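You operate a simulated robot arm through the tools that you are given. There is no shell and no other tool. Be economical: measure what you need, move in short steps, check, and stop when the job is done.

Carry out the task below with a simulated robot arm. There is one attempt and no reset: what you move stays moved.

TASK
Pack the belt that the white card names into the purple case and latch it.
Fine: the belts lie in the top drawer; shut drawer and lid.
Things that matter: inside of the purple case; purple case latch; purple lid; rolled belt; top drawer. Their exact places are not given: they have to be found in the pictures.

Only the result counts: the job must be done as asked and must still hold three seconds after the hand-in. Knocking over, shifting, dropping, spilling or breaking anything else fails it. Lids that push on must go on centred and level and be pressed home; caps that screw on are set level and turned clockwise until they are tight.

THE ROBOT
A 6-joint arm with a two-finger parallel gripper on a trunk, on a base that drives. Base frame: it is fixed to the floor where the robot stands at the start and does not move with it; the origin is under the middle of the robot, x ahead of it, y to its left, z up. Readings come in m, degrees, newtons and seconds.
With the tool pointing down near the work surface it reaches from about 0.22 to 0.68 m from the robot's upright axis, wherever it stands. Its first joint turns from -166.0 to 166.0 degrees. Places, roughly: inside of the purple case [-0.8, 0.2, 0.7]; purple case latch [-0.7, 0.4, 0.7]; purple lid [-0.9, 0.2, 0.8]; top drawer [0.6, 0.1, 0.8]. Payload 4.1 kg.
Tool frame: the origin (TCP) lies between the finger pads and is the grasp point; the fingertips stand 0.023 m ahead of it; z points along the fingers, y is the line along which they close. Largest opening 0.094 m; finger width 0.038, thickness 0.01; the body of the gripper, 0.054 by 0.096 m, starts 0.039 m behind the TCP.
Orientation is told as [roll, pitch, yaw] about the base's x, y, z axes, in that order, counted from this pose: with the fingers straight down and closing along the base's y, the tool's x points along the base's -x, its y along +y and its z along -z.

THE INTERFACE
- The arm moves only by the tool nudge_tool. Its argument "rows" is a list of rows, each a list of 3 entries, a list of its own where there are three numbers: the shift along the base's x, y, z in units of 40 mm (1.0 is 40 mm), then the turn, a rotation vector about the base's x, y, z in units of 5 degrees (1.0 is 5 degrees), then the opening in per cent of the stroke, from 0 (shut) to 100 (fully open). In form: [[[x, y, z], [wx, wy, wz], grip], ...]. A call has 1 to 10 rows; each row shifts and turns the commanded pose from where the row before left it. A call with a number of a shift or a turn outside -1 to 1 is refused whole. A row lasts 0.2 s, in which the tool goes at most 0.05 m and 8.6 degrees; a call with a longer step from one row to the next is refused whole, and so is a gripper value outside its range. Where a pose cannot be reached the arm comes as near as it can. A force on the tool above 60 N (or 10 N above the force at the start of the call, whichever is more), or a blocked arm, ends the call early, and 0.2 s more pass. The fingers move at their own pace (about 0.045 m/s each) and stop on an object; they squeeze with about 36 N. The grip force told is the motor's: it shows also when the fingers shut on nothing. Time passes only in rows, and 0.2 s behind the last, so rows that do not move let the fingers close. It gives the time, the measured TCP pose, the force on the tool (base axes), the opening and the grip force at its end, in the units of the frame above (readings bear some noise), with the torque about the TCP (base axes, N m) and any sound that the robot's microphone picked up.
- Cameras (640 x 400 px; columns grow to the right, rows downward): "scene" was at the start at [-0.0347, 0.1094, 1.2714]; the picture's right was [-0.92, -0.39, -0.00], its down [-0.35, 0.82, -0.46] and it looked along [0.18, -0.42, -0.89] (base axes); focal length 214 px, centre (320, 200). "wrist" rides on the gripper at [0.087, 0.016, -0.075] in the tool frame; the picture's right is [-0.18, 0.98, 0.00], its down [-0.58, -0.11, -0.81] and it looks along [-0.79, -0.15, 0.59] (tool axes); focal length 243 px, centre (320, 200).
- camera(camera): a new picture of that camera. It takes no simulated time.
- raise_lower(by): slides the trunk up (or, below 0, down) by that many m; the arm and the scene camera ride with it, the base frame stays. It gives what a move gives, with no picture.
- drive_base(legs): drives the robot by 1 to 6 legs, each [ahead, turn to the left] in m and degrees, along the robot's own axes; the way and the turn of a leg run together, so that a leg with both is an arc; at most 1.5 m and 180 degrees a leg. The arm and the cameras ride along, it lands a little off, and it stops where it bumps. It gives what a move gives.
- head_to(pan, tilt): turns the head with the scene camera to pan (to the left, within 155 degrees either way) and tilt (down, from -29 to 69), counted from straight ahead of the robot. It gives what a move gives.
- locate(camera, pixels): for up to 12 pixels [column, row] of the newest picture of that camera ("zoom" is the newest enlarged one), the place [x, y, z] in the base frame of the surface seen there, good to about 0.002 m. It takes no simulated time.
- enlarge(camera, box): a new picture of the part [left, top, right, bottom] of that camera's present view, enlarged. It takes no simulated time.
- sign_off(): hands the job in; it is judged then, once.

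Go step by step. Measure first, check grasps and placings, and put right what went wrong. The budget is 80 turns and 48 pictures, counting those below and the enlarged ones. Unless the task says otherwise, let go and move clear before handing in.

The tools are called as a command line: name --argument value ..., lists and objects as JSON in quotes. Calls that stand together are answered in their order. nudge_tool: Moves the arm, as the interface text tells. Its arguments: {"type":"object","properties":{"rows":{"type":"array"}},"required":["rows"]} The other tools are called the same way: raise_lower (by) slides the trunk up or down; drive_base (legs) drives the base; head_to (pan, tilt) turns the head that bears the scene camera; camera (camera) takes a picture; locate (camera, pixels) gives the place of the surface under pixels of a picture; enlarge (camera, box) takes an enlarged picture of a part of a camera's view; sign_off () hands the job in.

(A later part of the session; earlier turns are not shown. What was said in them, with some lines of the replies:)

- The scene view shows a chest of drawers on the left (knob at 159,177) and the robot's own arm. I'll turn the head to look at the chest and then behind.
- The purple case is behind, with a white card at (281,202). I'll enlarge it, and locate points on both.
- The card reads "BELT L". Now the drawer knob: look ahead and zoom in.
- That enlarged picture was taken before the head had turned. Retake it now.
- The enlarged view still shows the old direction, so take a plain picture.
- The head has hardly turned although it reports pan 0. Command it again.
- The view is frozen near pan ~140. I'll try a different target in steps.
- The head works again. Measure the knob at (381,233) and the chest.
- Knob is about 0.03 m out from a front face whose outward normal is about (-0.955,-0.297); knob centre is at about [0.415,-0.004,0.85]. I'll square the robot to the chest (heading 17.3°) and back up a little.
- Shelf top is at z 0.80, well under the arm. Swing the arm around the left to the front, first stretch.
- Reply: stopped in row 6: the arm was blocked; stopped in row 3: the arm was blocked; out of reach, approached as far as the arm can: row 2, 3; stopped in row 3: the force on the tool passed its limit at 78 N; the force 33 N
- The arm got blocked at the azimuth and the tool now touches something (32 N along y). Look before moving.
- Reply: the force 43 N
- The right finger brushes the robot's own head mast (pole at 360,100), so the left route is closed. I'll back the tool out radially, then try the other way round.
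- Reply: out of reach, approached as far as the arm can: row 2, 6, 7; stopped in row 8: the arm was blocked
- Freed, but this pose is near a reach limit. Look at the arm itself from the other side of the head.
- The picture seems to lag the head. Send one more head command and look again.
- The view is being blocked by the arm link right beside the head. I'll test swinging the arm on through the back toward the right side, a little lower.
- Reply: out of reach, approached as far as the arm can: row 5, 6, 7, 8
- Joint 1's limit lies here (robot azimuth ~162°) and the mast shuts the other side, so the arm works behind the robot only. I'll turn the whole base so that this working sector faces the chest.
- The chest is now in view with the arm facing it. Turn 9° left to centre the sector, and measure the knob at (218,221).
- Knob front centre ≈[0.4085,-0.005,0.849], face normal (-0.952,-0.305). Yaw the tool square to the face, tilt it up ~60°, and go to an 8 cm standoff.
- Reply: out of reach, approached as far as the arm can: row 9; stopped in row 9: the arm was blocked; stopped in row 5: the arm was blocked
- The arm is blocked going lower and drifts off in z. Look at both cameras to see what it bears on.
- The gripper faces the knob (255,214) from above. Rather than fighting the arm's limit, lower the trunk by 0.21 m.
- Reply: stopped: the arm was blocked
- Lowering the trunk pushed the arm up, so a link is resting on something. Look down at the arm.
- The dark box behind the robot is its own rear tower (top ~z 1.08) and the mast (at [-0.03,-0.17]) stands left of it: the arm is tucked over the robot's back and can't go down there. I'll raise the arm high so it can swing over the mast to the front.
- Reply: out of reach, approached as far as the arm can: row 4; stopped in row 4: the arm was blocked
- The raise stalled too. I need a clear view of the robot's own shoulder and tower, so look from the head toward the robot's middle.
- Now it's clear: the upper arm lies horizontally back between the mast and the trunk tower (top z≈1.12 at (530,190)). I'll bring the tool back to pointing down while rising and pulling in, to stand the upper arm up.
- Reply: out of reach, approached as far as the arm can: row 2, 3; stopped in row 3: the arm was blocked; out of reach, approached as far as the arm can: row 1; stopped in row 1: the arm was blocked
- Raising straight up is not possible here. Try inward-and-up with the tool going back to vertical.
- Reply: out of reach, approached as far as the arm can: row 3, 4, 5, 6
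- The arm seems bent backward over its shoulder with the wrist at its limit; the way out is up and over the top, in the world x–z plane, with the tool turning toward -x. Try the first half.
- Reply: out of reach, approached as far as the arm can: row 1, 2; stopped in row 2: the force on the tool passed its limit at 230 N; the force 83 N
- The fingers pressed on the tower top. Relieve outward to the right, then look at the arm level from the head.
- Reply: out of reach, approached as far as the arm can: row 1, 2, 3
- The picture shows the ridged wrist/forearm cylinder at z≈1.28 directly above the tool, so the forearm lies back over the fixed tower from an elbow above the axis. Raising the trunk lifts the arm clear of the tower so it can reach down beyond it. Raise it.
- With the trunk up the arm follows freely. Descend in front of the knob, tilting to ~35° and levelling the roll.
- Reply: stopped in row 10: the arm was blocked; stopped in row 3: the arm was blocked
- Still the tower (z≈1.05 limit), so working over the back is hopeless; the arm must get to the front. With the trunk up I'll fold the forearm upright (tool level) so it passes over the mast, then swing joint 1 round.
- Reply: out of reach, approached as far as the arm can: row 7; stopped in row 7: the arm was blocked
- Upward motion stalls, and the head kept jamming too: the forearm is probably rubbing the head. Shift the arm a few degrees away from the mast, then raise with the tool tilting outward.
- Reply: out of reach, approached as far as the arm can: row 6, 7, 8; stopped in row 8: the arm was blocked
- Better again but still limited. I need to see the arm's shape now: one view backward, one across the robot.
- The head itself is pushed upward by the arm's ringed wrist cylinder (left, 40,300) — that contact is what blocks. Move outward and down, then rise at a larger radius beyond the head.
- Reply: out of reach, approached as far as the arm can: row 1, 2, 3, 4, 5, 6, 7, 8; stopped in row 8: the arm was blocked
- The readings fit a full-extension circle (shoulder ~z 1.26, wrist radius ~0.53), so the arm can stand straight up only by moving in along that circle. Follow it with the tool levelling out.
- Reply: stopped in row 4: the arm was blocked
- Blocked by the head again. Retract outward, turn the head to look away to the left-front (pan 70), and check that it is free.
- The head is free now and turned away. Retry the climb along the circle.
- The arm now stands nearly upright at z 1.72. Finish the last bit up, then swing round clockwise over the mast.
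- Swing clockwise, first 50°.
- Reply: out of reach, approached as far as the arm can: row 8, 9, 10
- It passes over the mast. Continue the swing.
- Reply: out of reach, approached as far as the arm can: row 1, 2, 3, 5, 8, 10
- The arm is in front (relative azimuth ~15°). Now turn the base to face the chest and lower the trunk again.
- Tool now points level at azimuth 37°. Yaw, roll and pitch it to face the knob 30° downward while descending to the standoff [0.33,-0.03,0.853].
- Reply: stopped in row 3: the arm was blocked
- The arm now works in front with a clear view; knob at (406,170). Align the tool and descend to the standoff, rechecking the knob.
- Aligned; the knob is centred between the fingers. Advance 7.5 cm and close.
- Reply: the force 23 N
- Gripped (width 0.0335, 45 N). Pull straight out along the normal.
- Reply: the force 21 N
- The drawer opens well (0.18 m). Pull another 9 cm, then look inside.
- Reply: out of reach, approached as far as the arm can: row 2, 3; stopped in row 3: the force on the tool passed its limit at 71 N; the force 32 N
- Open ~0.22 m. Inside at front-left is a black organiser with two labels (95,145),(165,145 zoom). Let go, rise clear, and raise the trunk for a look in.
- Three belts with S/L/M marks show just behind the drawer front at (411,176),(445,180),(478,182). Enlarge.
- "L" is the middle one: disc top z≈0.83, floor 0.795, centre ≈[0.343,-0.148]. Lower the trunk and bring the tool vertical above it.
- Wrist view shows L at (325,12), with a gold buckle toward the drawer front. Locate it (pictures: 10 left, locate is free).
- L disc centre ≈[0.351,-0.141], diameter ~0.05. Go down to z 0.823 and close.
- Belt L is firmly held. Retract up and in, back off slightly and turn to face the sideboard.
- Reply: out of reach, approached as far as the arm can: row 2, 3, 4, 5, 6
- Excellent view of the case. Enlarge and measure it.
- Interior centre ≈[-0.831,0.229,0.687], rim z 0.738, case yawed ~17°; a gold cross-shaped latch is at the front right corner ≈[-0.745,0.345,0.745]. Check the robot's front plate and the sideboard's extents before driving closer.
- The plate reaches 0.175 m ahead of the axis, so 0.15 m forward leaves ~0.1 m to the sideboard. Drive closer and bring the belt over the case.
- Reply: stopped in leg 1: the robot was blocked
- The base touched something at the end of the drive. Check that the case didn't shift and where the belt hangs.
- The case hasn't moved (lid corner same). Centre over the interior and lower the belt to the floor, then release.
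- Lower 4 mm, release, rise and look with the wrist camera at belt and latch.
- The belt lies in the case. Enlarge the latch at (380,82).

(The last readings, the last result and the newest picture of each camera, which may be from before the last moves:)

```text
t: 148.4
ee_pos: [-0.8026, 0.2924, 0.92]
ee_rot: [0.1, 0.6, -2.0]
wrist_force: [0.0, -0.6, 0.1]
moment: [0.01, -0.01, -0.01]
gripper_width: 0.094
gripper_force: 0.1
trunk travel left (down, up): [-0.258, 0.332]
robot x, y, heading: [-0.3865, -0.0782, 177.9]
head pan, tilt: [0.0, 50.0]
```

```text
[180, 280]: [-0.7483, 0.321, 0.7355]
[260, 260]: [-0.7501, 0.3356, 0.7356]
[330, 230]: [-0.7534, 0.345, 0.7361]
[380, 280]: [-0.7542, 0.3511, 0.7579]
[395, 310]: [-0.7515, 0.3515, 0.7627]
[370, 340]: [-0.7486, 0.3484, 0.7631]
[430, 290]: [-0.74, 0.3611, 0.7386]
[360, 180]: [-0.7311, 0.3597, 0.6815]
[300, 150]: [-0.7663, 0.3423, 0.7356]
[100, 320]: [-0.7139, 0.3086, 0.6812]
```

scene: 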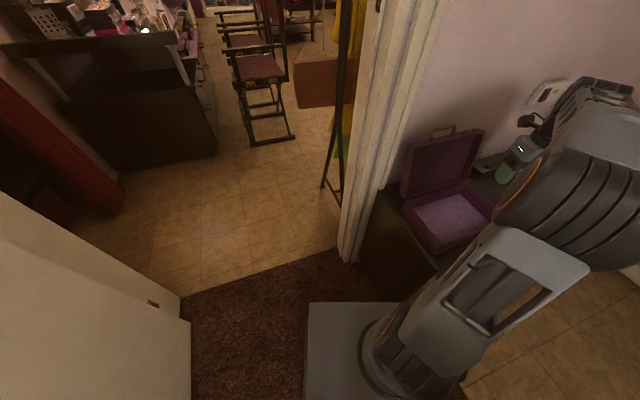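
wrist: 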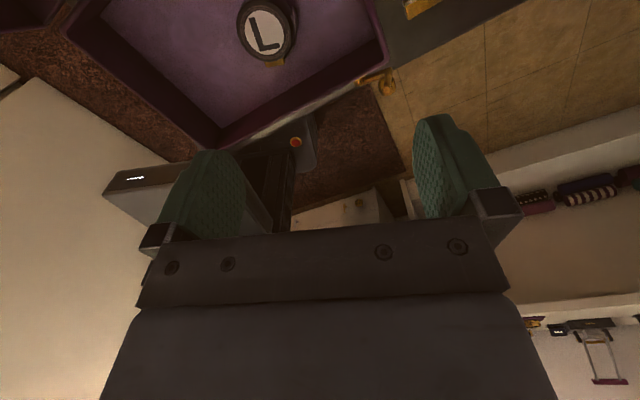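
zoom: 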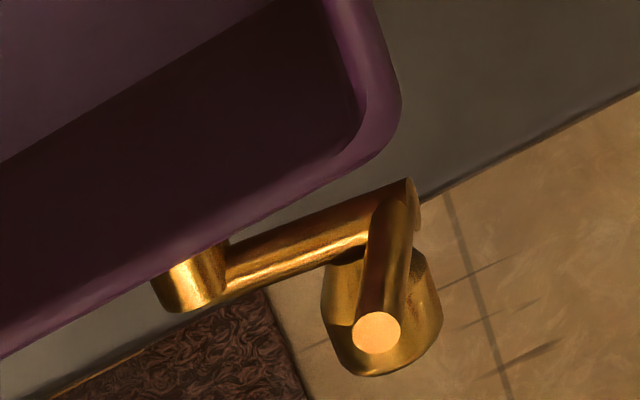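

Latch: L-shaped lever pivoted at [-0.748,0.321,0.7355], arm pointing right with a hook up and an outward knob at [-0.74,0.36,0.7386]; it must be turned ~90° up so the hook goes over the lid's strike. First the lid: locate its handle for gripping.

locate --camera "scene" --pixels '[[442, 127], [442, 128], [436, 128], [448, 126], [432, 131], [432, 135], [454, 127], [453, 131], [442, 126], [442, 138], [464, 128], [405, 195]]'

nudge_tool --rows '[[[0, 0, 0.8], [0, 0, -1], 50], [[0, 0, 0.8], [0, 0, -1], 50], [[0, 0, 0.8], [0, 0, -1], 50], [[0, -0.3, 0.6], [0, 0, -1], 50], [[-0.3, -0.4, 0], [0, 0, -1], 50], [[-0.4, -0.5, 0], [0, 0, -1], 50], [[-0.4, -0.5, 0], [0, 0, -1], 50], [[-0.4, -0.5, 0], [0, 0, -1], 50], [[-0.4, -0.5, 0], [0, 0, -1], 50], [[-0.4, -0.5, 0], [0, 0, -1], 50]]'

```text
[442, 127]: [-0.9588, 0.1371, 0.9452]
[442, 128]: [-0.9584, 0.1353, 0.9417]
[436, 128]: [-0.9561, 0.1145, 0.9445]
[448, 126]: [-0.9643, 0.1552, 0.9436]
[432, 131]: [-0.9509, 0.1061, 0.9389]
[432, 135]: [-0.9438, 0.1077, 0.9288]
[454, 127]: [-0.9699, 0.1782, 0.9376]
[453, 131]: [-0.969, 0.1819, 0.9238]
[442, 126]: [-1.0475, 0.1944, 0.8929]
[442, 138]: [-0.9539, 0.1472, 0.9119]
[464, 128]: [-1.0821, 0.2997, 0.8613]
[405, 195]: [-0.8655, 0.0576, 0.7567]
```

```text
t: 150.6
ee_pos: [-0.7381, 0.3173, 1.032]
ee_rot: [-0.3, 0.6, -46.1]
wrist_force: [0.0, 0.9, -1.0]
moment: [-0.02, 0.0, 0.01]
gripper_width: 0.0473
gripper_force: 0.1
out of reach, approached as far as the arm can: row 7, 8, 9, 10
trunk travel left (down, up): [-0.258, 0.332]
robot x, y, heading: [-0.3938, -0.0787, 177.8]
head pan, tilt: [0.0, 50.0]
```

The handle bar is at [-0.959,0.137,0.945]; with the tool vertical it is out of reach. I'll raise the trunk a little, turn the tool back, tilt it forward ~50° and hook the closed fingers behind the bar.

raise_lower --by 0.12

nudge_tool --rows '[[[0, -0.25, 0], [0, 0, 1], 0], [[0, -0.25, 0], [0, 0, 1], 0], [[0, -0.25, 0], [0, 0, 1], 0], [[0, -0.25, 0], [0, 0, 1], 0], [[0, -0.25, 0], [0, 0, 1], 0], [[0, -0.25, 0], [0, 0, 1], 0], [[0, -0.25, 0], [0, 0, 1], 0], [[0, -0.25, 0], [0, 0, 1], 0], [[0, -0.25, 0], [0, 0, 1], 0]]'

nudge_tool --rows '[[[-0.6, -0.215, -0.15], [0, 1, 0], 0], [[-0.6, -0.215, -0.15], [0, 1, 0], 0], [[-0.6, -0.215, -0.15], [0, 1, 0], 0], [[-0.6, -0.215, -0.15], [0, 1, 0], 0], [[-0.6, -0.215, -0.15], [0, 1, 0], 0], [[-0.6, -0.215, -0.15], [0, 1, 0], 0], [[-0.6, -0.215, -0.15], [0, 1, 0], 0], [[-0.6, -0.215, -0.15], [0, 1, 0], 0], [[-0.6, -0.215, -0.15], [0, 1, 0], 0], [[-0.6, -0.215, -0.15], [0, 1, 0], 0]]'

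```text
t: 152.1
ee_pos: [-0.7399, 0.3181, 1.1512]
ee_rot: [-0.3, 0.6, -46.1]
wrist_force: [1.1, 0.1, -0.4]
moment: [-0.01, -0.01, -0.02]
gripper_width: 0.047
gripper_force: 0.0
trunk travel left (down, up): [-0.378, 0.212]
robot x, y, heading: [-0.3931, -0.0759, 177.6]
head pan, tilt: [0.0, 50.0]
```

```text
t: 154.1
ee_pos: [-0.7397, 0.2278, 1.1516]
ee_rot: [-0.2, 0.7, -1.1]
wrist_force: [0.2, 0.7, 0.4]
moment: [0.0, 0.01, 0.0]
gripper_width: 0.0
gripper_force: 35.6
trunk travel left (down, up): [-0.378, 0.212]
robot x, y, heading: [-0.3884, -0.0758, 177.7]
head pan, tilt: [0.0, 50.0]
```

```text
t: 156.3
ee_pos: [-0.9809, 0.1436, 1.0903]
ee_rot: [-1.6, 50.7, -1.8]
wrist_force: [0.1, 0.2, 0.6]
moment: [-0.03, 0.0, 0.0]
gripper_width: 0.0
gripper_force: 35.9
trunk travel left (down, up): [-0.378, 0.212]
robot x, y, heading: [-0.391, -0.0767, 177.7]
head pan, tilt: [0.0, 50.0]
```

In place above the bar. Lower to hook and pull toward the robot.

nudge_tool --rows '[[[0, 0, -0.8], [0, 0, 0], 0], [[0, 0, -0.8], [0, 0, 0], 0], [[0, 0, -0.8], [0, 0, 0], 0], [[0, 0, -0.8], [0, 0, 0], 0], [[0.4, 0.13, 0], [0, 0, 0], 0], [[0.6, 0.19, 0], [0, 0, 0], 0], [[0.6, 0.19, 0], [0, 0, 0], 0], [[0.6, 0.19, -0.05], [0, 0, 0], 0], [[0.6, 0.19, -0.15], [0, 0, 0], 0], [[0.6, 0.19, -0.2], [0, 0, 0], 0]]'

camera --camera "scene"

```text
t: 158.0
ee_pos: [-0.906, 0.169, 0.9754]
ee_rot: [-0.5, 51.8, -0.9]
wrist_force: [-0.7, 2.8, 5.8]
moment: [0.13, -0.03, 0.06]
gripper_width: 0.0002
gripper_force: 35.9
trunk travel left (down, up): [-0.378, 0.212]
robot x, y, heading: [-0.3903, -0.0771, 177.9]
head pan, tilt: [0.0, 50.0]
stopped in row 8: the force on the tool passed its limit at 63 N (the readings are from after the stop); the commanded pose is now the measured one
```

```text
3 pictures are left
```

scene: 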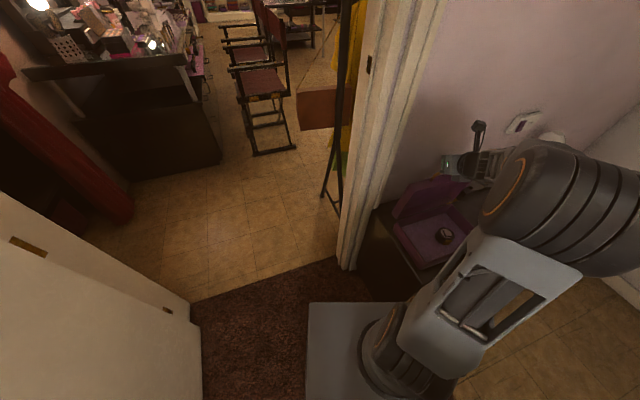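

The lid has come forward with the finger. Check its present angle.

locate --camera "scene" --pixels '[[397, 212], [412, 190], [440, 182], [463, 183], [425, 200], [445, 235], [430, 265], [470, 245]]'

```text
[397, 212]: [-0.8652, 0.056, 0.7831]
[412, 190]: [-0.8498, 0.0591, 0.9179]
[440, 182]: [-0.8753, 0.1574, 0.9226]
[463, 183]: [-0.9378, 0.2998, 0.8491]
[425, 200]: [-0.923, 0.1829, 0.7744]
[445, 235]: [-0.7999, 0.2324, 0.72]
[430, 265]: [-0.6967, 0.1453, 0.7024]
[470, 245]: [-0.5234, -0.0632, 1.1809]
```

The lid is just past vertical. Re-hook with a steeper tool: rise, go back behind it, drop lower and push it over.

nudge_tool --rows '[[[0, 0, 0.7], [0, 0, 0], 0], [[-0.3, -0.1, 0.3], [0, -1, 0], 0], [[-0.3, -0.1, 0], [0, -1, 0], 0], [[-0.3, -0.1, 0], [0, -1, 0], 0], [[-0.3, -0.1, 0], [0, -1, 0], 0], [[-0.3, -0.1, 0], [0, -1, 0], 0], [[0, 0, -0.8], [0, 0, 0], 0], [[0, 0, -0.8], [0, 0, 0], 0], [[0, 0, -0.7], [0, 0, 0], 0]]'

nudge_tool --rows '[[[0.6, 0.19, 0], [0, 0, 0], 0], [[0.6, 0.19, 0], [0, 0, 0], 0], [[0.6, 0.19, 0], [0, 0, 0], 0], [[0.6, 0.19, -0.1], [0, 0, 0], 0], [[0.6, 0.19, -0.2], [0, 0, 0], 0], [[0.6, 0.19, -0.3], [0, 0, 0], 0], [[0.6, 0.19, -0.4], [0, 0, 0], 0]]'

```text
t: 159.9
ee_pos: [-0.9638, 0.1467, 0.9702]
ee_rot: [0.8, 29.0, -0.4]
wrist_force: [28.9, -11.0, 24.6]
moment: [-0.51, -0.82, 0.25]
gripper_width: 0.0
gripper_force: 36.2
trunk travel left (down, up): [-0.378, 0.212]
robot x, y, heading: [-0.3881, -0.077, 178.0]
head pan, tilt: [0.0, 50.0]
stopped in row 9: the force on the tool passed its limit at 82 N (the readings are from after the stop); the commanded pose is now the measured one
```

```text
t: 161.5
ee_pos: [-0.8019, 0.2029, 0.9213]
ee_rot: [0.7, 28.7, -0.4]
wrist_force: [0.1, 0.4, 0.4]
moment: [0.02, 0.01, -0.01]
gripper_width: 0.0
gripper_force: 35.8
trunk travel left (down, up): [-0.378, 0.212]
robot x, y, heading: [-0.3883, -0.0789, 178.2]
head pan, tilt: [0.0, 50.0]
```

The push went through freely to x -0.80. Check whether the lid dropped shut.

enlarge --camera "scene" --box '[370, 120, 530, 280]'

```text
2.50 times, centred on (450, 200) of scene
```

zoom: 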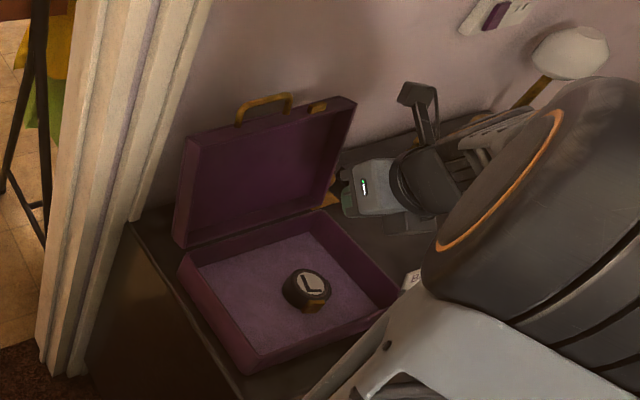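

The lid fell back open (the belt is still in place). Locate the bar again and go back up for a second hook.

locate --camera "zoom" --pixels '[[265, 98], [250, 103], [280, 96], [240, 115], [290, 105], [262, 118], [320, 107], [352, 100]]'

nudge_tool --rows '[[[0, 0, 0.9], [0, 0, 0], 0], [[0, 0, 0.9], [0, 0, 0], 0], [[0, 0, 0.9], [0, 0, 0], 0], [[0, 0, 0.9], [0, 0, 0], 0], [[-0.9, -0.3, 0.4], [0, 0.9, 0], 0], [[-0.9, -0.3, 0], [0, 0.9, 0], 0], [[-0.9, -0.3, 0], [0, 0.9, 0], 0], [[-0.9, -0.3, 0], [0, 0.9, 0], 0], [[-0.87, -0.3, 0], [0, 0.65, 0], 0]]'

```text
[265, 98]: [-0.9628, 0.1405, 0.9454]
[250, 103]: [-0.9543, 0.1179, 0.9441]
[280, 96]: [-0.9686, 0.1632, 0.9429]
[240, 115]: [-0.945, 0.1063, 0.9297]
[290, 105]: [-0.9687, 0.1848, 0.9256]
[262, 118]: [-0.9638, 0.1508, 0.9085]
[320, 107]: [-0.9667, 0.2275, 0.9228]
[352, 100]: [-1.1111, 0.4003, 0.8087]
```

```text
t: 163.5
ee_pos: [-0.9811, 0.145, 1.0831]
ee_rot: [0.4, 50.0, -0.8]
wrist_force: [-0.6, -0.5, -0.1]
moment: [0.01, -0.01, 0.0]
gripper_width: 0.0
gripper_force: 36.2
trunk travel left (down, up): [-0.378, 0.212]
robot x, y, heading: [-0.3878, -0.0788, 177.9]
head pan, tilt: [0.0, 50.0]
```

Bar is at the same place. Hook again and pull, letting z follow the bar's arc (up ~1 cm, then down).

nudge_tool --rows '[[[-0.1, 0, -0.8], [0, 0, 0], 0], [[0, 0, -0.8], [0, 0, 0], 0], [[0, 0, -0.75], [0, 0, 0], 0], [[0, 0, -0.7], [0, 0, 0], 0], [[0.5, 0.16, 0.1], [0, 0, 0], 0], [[0.5, 0.16, 0.15], [0, 0, 0], 0], [[0.5, 0.16, 0.15], [0, 0, 0], 0], [[0.5, 0.16, 0.1], [0, 0, 0], 0], [[0.5, 0.16, 0.05], [0, 0, 0], 0], [[0.5, 0.16, 0], [0, 0, 0], 0]]'

nudge_tool --rows '[[[0.5, 0.16, 0], [0, 0, 0], 0], [[0.5, 0.16, -0.1], [0, 0, 0], 0], [[0.5, 0.16, -0.2], [0, 0, 0], 0], [[0.5, 0.16, -0.3], [0, 0, 0], 0], [[0.5, 0.16, -0.4], [0, 0, 0], 0]]'

```text
t: 165.7
ee_pos: [-0.8623, 0.1798, 0.9827]
ee_rot: [0.2, 49.8, -0.6]
wrist_force: [0.8, -0.3, 0.6]
moment: [0.01, -0.02, 0.05]
gripper_width: 0.0002
gripper_force: 36.2
trunk travel left (down, up): [-0.378, 0.212]
robot x, y, heading: [-0.3893, -0.0749, 178.0]
head pan, tilt: [0.0, 50.0]
```

```text
t: 166.9
ee_pos: [-0.764, 0.2116, 0.9421]
ee_rot: [0.3, 49.9, -0.7]
wrist_force: [0.9, -0.1, -0.2]
moment: [0.03, 0.06, -0.02]
gripper_width: 0.0004
gripper_force: 36.8
trunk travel left (down, up): [-0.378, 0.212]
robot x, y, heading: [-0.3899, -0.0761, 177.8]
head pan, tilt: [0.0, 50.0]
```

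No resistance at the end, so the lid either shut or slipped. Feel for it: come down over the case and stop at contact.

nudge_tool --rows '[[[-0.6, 0.3, -0.5], [0, 0, 0], 0], [[0, 0, -0.6], [0, 0, 0], 0], [[0, 0, -0.6], [0, 0, 0], 0], [[0, 0, -0.6], [0, 0, 0], 0], [[0, 0, -0.5], [0, 0, 0], 0], [[0, 0, -0.4], [0, 0, 0], 0], [[0, 0, -0.3], [0, 0, 0], 0], [[0, 0, -0.3], [0, 0, 0], 0], [[0, 0, -0.2], [0, 0, 0], 0]]'

```text
t: 168.9
ee_pos: [-0.7865, 0.225, 0.7816]
ee_rot: [0.4, 49.9, -0.8]
wrist_force: [-0.5, 0.1, 0.2]
moment: [0.01, 0.0, -0.04]
gripper_width: 0.0
gripper_force: 36.2
trunk travel left (down, up): [-0.378, 0.212]
robot x, y, heading: [-0.3909, -0.0761, 177.7]
head pan, tilt: [0.0, 50.0]
```

No contact at 0.752, so I must look.

enlarge --camera "scene" --box '[370, 120, 530, 280]'

```text
2.50 times, centred on (450, 200) of scene
```

zoom: 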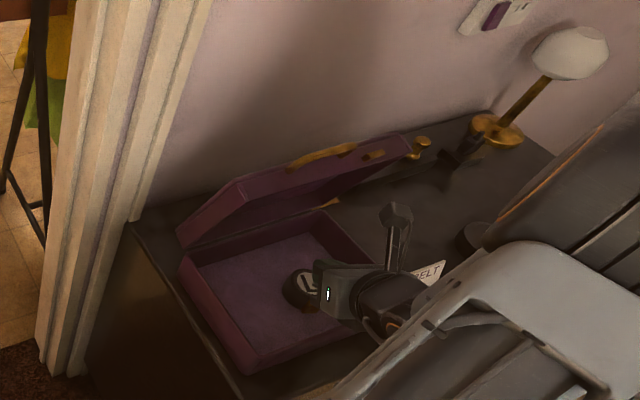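

The lid now leans well forward and stays there (friction hinge). Measure it, then push it down from above/behind.

locate --camera "zoom" --pixels '[[320, 155], [240, 183], [405, 140], [330, 170], [375, 153], [181, 240], [230, 215], [340, 148]]'

```text
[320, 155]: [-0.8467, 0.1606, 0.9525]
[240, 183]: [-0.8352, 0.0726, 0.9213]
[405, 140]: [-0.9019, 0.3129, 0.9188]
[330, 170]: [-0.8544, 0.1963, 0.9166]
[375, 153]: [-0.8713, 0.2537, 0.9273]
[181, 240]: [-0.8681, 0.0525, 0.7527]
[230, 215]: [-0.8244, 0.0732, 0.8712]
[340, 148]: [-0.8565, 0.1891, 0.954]
```

Lid leans ~13° forward, bar at [-0.847,0.161,0.953]. Rise in front, hook behind the bar again and follow its arc forward and down, then press from above.

nudge_tool --rows '[[[0, 0, 0.95], [0, 0, 0], 0], [[0, 0, 0.95], [0, 0, 0], 0], [[0, 0, 0.95], [0, 0, 0], 0], [[0, 0, 0.95], [0, 0, 0], 0], [[0, 0, 0.95], [0, 0, 0], 0], [[0, 0, 0.95], [0, 0, 0], 0], [[0, 0, 0.95], [0, 0, 0], 0], [[-0.65, -0.58, 0], [0, 0, 0], 0], [[-0.65, -0.58, 0], [0, 0, 0], 0], [[-0.66, -0.58, 0], [0, 0, 0], 0]]'

nudge_tool --rows '[[[0, 0, -1], [0, 0, 0], 0], [[0, 0, -0.95], [0, 0, 0], 0], [[0.2, 0.06, -0.05], [0, 0, 0], 0], [[0.594, 0.193, -0.19], [0, 0, 0], 0], [[0.57, 0.185, -0.25], [0, 0, 0], 0], [[0.547, 0.178, -0.35], [0, 0, 0], 0], [[0.475, 0.155, -0.39], [0, 0, 0], 0], [[0.45, 0.147, -0.45], [0, 0, 0], 0], [[0.38, 0.124, -0.5], [0, 0, 0], 0]]'

nudge_tool --rows '[[[0, 0, 0.9], [0, 0, 0], 0], [[0, 0, 0.9], [0, 0, 0], 0], [[-0.65, 0.2, 0], [0, 0, 0], 0], [[-0.65, 0.2, 0], [0, 0, 0], 0], [[0, 0, -0.7], [0, 0, 0], 0], [[0, 0, -0.7], [0, 0, 0], 0], [[0, 0, -0.7], [0, 0, 0], 0], [[0, 0, -0.7], [0, 0, 0], 0], [[0, 0, -0.5], [0, 0, 0], 0], [[0, 0, -0.4], [0, 0, 0], 0]]'

```text
t: 171.1
ee_pos: [-0.8659, 0.1559, 1.0521]
ee_rot: [0.2, 49.9, -0.7]
wrist_force: [-0.1, 1.3, 0.0]
moment: [0.01, -0.01, 0.02]
gripper_width: 0.0
gripper_force: 35.5
trunk travel left (down, up): [-0.378, 0.212]
robot x, y, heading: [-0.3857, -0.078, 177.9]
head pan, tilt: [0.0, 50.0]
```

```text
t: 173.1
ee_pos: [-0.7362, 0.1966, 0.883]
ee_rot: [0.3, 50.1, -0.7]
wrist_force: [-0.3, -1.3, 1.2]
moment: [-0.02, 0.01, -0.03]
gripper_width: 0.0003
gripper_force: 36.0
trunk travel left (down, up): [-0.378, 0.212]
robot x, y, heading: [-0.3905, -0.0787, 178.1]
head pan, tilt: [0.0, 50.0]
```

```text
t: 175.3
ee_pos: [-0.789, 0.2125, 0.8078]
ee_rot: [0.4, 49.9, -0.7]
wrist_force: [-0.5, 0.6, 1.1]
moment: [-0.01, 0.02, -0.02]
gripper_width: 0.0
gripper_force: 36.3
trunk travel left (down, up): [-0.378, 0.212]
robot x, y, heading: [-0.3875, -0.0768, 178.0]
head pan, tilt: [0.0, 50.0]
5 turns are left
```

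Five turns remain. Press the lid firmly down now, then rise, move to a stand-off before the latch with the fingers at 40 %, and take the last picture.

nudge_tool --rows '[[[0, 0, -0.25], [0, 0, 0], 0], [[0, 0, -0.25], [0, 0, 0], 0], [[0, 0, -0.25], [0, 0, 0], 0], [[0, 0, -0.25], [0, 0, 0], 0], [[0, 0, -0.2], [0, 0, 0], 0]]'

nudge_tool --rows '[[[0, 0, 0.9], [0, 0, 0], 40], [[0, 0, 0.9], [0, 0, 0], 40], [[0, 0, 0.6], [0, 0, 0], 40], [[0.545, 0.8, 0], [0, 0, 0.7], 40], [[0.545, 0.8, 0], [0, 0, 0.7], 40], [[0.545, 0.8, 0], [0, 0, 0.7], 40], [[0.545, 0.8, 0], [0, 0, 0.7], 40], [[0.545, 0.8, 0], [0, 0, 0.7], 40]]'

enlarge --camera "scene" --box '[370, 120, 530, 280]'

locate --camera "zoom" --pixels '[[220, 300], [250, 280], [280, 300], [300, 270], [250, 340], [300, 330], [330, 300], [350, 280], [200, 250], [230, 370], [300, 350], [370, 310]]'

```text
t: 175.9
ee_pos: [-0.7884, 0.2146, 0.8042]
ee_rot: [1.3, 51.3, 0.0]
wrist_force: [18.8, -9.6, 33.8]
moment: [-0.3, -0.3, 0.26]
gripper_width: 0.0
gripper_force: 36.3
trunk travel left (down, up): [-0.378, 0.212]
robot x, y, heading: [-0.389, -0.0799, 177.7]
head pan, tilt: [0.0, 50.0]
stopped in row 2: the force on the tool passed its limit at 72 N (the readings are from after the stop); the commanded pose is now the measured one
```

```text
t: 177.7
ee_pos: [-0.6826, 0.3719, 0.8958]
ee_rot: [0.7, 50.8, 17.1]
wrist_force: [0.2, 0.4, 1.0]
moment: [0.0, 0.0, -0.03]
gripper_width: 0.0378
gripper_force: 0.0
trunk travel left (down, up): [-0.378, 0.212]
robot x, y, heading: [-0.389, -0.0783, 177.7]
head pan, tilt: [0.0, 50.0]
```

```text
2.50 times, centred on (450, 200) of scene
```

zoom: 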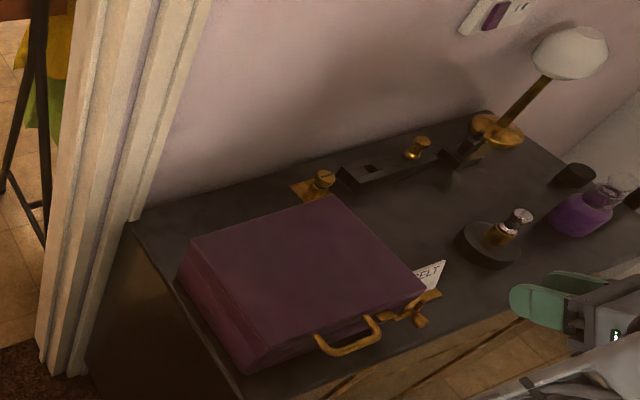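

```text
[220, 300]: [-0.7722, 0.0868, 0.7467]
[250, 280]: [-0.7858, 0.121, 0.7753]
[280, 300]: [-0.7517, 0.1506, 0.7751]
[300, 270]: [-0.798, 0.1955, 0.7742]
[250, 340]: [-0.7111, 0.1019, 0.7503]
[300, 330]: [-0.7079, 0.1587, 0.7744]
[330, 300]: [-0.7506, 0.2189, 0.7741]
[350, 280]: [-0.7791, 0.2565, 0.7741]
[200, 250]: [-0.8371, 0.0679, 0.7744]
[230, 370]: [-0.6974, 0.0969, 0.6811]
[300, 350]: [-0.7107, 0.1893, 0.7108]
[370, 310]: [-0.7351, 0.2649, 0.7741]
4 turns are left
```

The lid is shut and level (top z 0.774). Now the latch: bring closed fingers to the right of and below its knob, lift it round the pivot and push it over to the left.

nudge_tool --rows '[[[-0.57, 0.29, -0.8], [0, 0, 0], 0], [[-0.57, 0.29, -0.8], [0, 0, 0], 0], [[0, 0, -0.72], [0, 0, 0], 0], [[0, 0, -0.72], [0, 0, 0], 0], [[0, 0, -0.72], [0, 0, 0], 0], [[0, 0, -0.72], [0, 0, 0], 0], [[0.118, -0.3625, 0], [0, 0, 0], 0], [[0.118, -0.3625, 0], [0, 0, 0], 0]]'

nudge_tool --rows '[[[0, 0, 0.075], [0, 0, 0], 0], [[-0.015, 0.048, 0.1875], [0, 0, 0], 0], [[-0.008, 0.024, 0.1875], [0, 0, 0], 0], [[0.012, -0.036, 0.1875], [0, 0, 0], 0], [[0.035, -0.107, 0.1625], [0, 0, 0], 0], [[0.042, -0.131, 0.2], [0, 0, 0], 0], [[0.05, -0.155, 0.15], [0, 0, 0], 0], [[0.027, -0.083, 0.025], [0, 0, 0], 0], [[0.023, -0.071, 0], [0, 0, 0], 0], [[0.015, -0.048, 0], [0, 0, 0], 0]]'

locate --camera "zoom" --pixels '[[415, 305], [425, 296], [400, 312], [420, 322], [435, 292], [385, 318], [410, 312], [430, 303]]'

```text
t: 179.5
ee_pos: [-0.7193, 0.3692, 0.7162]
ee_rot: [0.9, 50.9, 17.2]
wrist_force: [0.9, 1.3, 0.7]
moment: [-0.01, 0.0, 0.03]
gripper_width: 0.0001
gripper_force: 36.2
trunk travel left (down, up): [-0.378, 0.212]
robot x, y, heading: [-0.3897, -0.0772, 177.9]
head pan, tilt: [0.0, 50.0]
```

```text
t: 181.7
ee_pos: [-0.7111, 0.353, 0.763]
ee_rot: [1.3, 50.8, 17.1]
wrist_force: [-19.0, 39.6, -5.8]
moment: [0.43, 0.07, -1.01]
gripper_width: 0.0
gripper_force: 36.1
trunk travel left (down, up): [-0.378, 0.212]
robot x, y, heading: [-0.3901, -0.0786, 177.9]
head pan, tilt: [0.0, 50.0]
```

```text
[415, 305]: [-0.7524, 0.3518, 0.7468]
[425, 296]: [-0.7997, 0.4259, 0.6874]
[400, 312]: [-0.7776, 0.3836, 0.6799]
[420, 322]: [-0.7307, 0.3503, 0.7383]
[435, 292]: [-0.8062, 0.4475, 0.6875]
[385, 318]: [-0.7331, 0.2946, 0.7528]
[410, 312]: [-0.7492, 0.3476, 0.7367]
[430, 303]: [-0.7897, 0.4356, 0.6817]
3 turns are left
```

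The push ended against a firm stop with 43 N exactly where the knob should be at 90°, so the latch is over. Now retreat, set the tool for the drawer, back off, turn to the chest and lower the trunk.

nudge_tool --rows '[[[-0.08, 0.24, 0], [0, 0, 0], 0], [[0.7, 0.2, 0.2], [0, 0, 0], 0], [[0.6, 0.2, 0.6], [0, 0, 0], 0], [[0, 0, 0.95], [0, 0, 0], 0], [[0, 0, 0.95], [0, 0, 0], 0], [[0, 0, 0.95], [0, 0, 0], 0], [[0, 0, 0.95], [0, 0, 0], 0], [[0, 0, 0.95], [0, 0, 0], 0]]'

nudge_tool --rows '[[[-0.3, -0.94, 0], [0, 0, -0.38], 0], [[-0.3, -0.94, 0], [0, 0, -0.38], 0], [[-0.3, -0.94, 0], [0, 0, -0.38], 0], [[-0.3, -0.94, 0], [0, 0, -0.38], 0], [[-0.3, -0.94, 0], [0, 0, -0.38], 0], [[-0.3, -0.94, 0], [0, 0, -0.38], 0], [[-0.3, -0.94, 0], [0, 0, -0.38], 0], [[-0.3, -0.94, 0], [0, 0, -0.38], 0], [[-0.3, -0.94, 0], [0, 0, -0.38], 0], [[-0.3, -0.94, 0], [0, 0, -0.38], 0]]'

drive_base --legs '[[-0.14, 0], [0, -160.4]]'

raise_lower --by -0.12

```text
t: 183.5
ee_pos: [-0.6641, 0.3715, 0.9857]
ee_rot: [0.7, 50.9, 17.1]
wrist_force: [0.0, 0.3, 0.1]
moment: [0.01, 0.03, 0.0]
gripper_width: 0.0001
gripper_force: 35.7
trunk travel left (down, up): [-0.378, 0.212]
robot x, y, heading: [-0.3886, -0.0781, 177.9]
head pan, tilt: [0.0, 50.0]
```

```text
t: 185.7
ee_pos: [-0.7835, -0.0037, 0.9863]
ee_rot: [0.9, 50.8, -1.8]
wrist_force: [0.1, 0.1, -0.3]
moment: [0.02, 0.0, -0.01]
gripper_width: 0.0001
gripper_force: 36.4
trunk travel left (down, up): [-0.378, 0.212]
robot x, y, heading: [-0.3887, -0.0775, 177.9]
head pan, tilt: [0.0, 50.0]
```

```text
t: 193.6
ee_pos: [0.1452, -0.0287, 0.9858]
ee_rot: [0.8, 50.9, -163.6]
wrist_force: [0.1, -0.5, -0.2]
moment: [0.02, 0.02, -0.02]
gripper_width: 0.0
gripper_force: 35.9
trunk travel left (down, up): [-0.378, 0.212]
robot x, y, heading: [-0.2508, -0.0812, 15.8]
head pan, tilt: [0.0, 50.0]
```

```text
t: 195.1
ee_pos: [0.145, -0.03, 0.8657]
ee_rot: [0.7, 50.8, -163.6]
wrist_force: [0.5, 0.8, 0.2]
moment: [0.0, -0.01, 0.0]
gripper_width: 0.0
gripper_force: 35.8
trunk travel left (down, up): [-0.258, 0.332]
robot x, y, heading: [-0.256, -0.0829, 15.9]
head pan, tilt: [0.0, 50.0]
2 turns are left
```

The tool is in front of the drawer, ~6 cm left of the knob. Drive forward to push it in, finish with the arm until it stops, press once more, then retreat.

drive_base --legs '[[0.12, 0]]'

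nudge_tool --rows '[[[0.524, 0.168, 0], [0, 0, 0], 0], [[0.524, 0.168, 0], [0, 0, 0], 0], [[0.524, 0.168, 0], [0, 0, 0], 0], [[0.524, 0.168, 0], [0, 0, 0], 0], [[0.45, 0.144, 0], [0, 0, 0], 0], [[0.4, 0.128, 0], [0, 0, 0], 0], [[0.3, 0.096, 0], [0, 0, 0], 0], [[0.3, 0.096, 0], [0, 0, 0], 0], [[0.2, 0.064, 0], [0, 0, 0], 0]]'

nudge_tool --rows '[[[0.3, 0.096, 0], [0, 0, 0], 0], [[0.3, 0.096, 0], [0, 0, 0], 0], [[0.3, 0.096, 0], [0, 0, 0], 0], [[0.2, 0.064, 0], [0, 0, 0], 0], [[0.2, 0.064, 0], [0, 0, 0], 0], [[0, 0, 0], [0, 0, 0], 0]]'

nudge_tool --rows '[[[0.2, 0.064, 0], [0, 0, 0], 0], [[0.2, 0.064, 0], [0, 0, 0], 0], [[0.2, 0.064, 0], [0, 0, 0], 0], [[0.2, 0.064, 0], [0, 0, 0], 0]]'

nudge_tool --rows '[[[-0.4, -0.128, 0], [0, 0, 0], 0], [[-0.6, -0.192, 0], [0, 0, 0], 0], [[-0.6, -0.192, 0.2], [0, 0, 0], 0], [[-0.5, -0.16, 0.4], [0, 0, 0], 0]]'

```text
t: 196.4
ee_pos: [0.2604, 0.0045, 0.8664]
ee_rot: [0.9, 51.0, -163.6]
wrist_force: [0.5, 0.3, -0.4]
moment: [-0.01, -0.01, 0.02]
gripper_width: 0.0
gripper_force: 36.0
trunk travel left (down, up): [-0.258, 0.332]
robot x, y, heading: [-0.1423, -0.0471, 15.8]
head pan, tilt: [0.0, 50.0]
```

```text
t: 198.2
ee_pos: [0.3928, 0.0449, 0.8674]
ee_rot: [0.8, 50.7, -163.5]
wrist_force: [-41.2, -9.3, 16.6]
moment: [0.13, -0.51, 0.17]
gripper_width: 0.0
gripper_force: 36.1
trunk travel left (down, up): [-0.258, 0.332]
robot x, y, heading: [-0.139, -0.0483, 15.8]
head pan, tilt: [0.0, 50.0]
stopped in row 9: the force on the tool passed its limit at 75 N (the readings are from after the stop); the commanded pose is now the measured one
```

```text
t: 198.5
ee_pos: [0.3929, 0.0467, 0.8702]
ee_rot: [0.8, 50.5, -163.3]
wrist_force: [-41.4, -8.8, 18.2]
moment: [0.16, -0.56, 0.13]
gripper_width: 0.0
gripper_force: 36.2
trunk travel left (down, up): [-0.258, 0.332]
robot x, y, heading: [-0.1405, -0.0467, 15.9]
head pan, tilt: [0.0, 50.0]
stopped in row 1: the force on the tool passed its limit at 72 N (the readings are from after the stop); the commanded pose is now the measured one
```

```text
t: 198.8
ee_pos: [0.3918, 0.045, 0.8679]
ee_rot: [0.8, 50.5, -163.3]
wrist_force: [-40.8, -8.7, 20.2]
moment: [0.06, -0.55, 0.12]
gripper_width: 0.0
gripper_force: 36.4
trunk travel left (down, up): [-0.258, 0.332]
robot x, y, heading: [-0.1394, -0.0516, 15.8]
head pan, tilt: [0.0, 50.0]
stopped in row 1: the force on the tool passed its limit at 68 N (the readings are from after the stop); the commanded pose is now the measured one
```

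```text
t: 199.8
ee_pos: [0.3122, 0.0206, 0.8896]
ee_rot: [0.7, 50.1, -163.4]
wrist_force: [-1.2, 0.4, 0.0]
moment: [0.0, 0.01, 0.0]
gripper_width: 0.0
gripper_force: 36.1
trunk travel left (down, up): [-0.258, 0.332]
robot x, y, heading: [-0.1428, -0.0492, 16.2]
head pan, tilt: [0.0, 50.0]
1 turns are left
```

The drawer stopped hard at x≈0.393, which is its closed position. The hand is clear, so I'm handing in: belt L is packed, the lid is shut and the drawer is shut. With no pictures left, the latch was judged only by the firm stop I felt at about 90°.

sign_off

```text
The job is handed in.
```

I put belt L in the purple case, closed and latched the lid, and shut the top drawer; the job is handed in.

I confirmed the belt and lid in pictures. The drawer and latch I judged by force alone, because no pictures were left. The drawer stopped hard at its closed position. The latch lever hit a firm stop at about 90°, where it should sit over the lid's catch, but I never saw it hooked.
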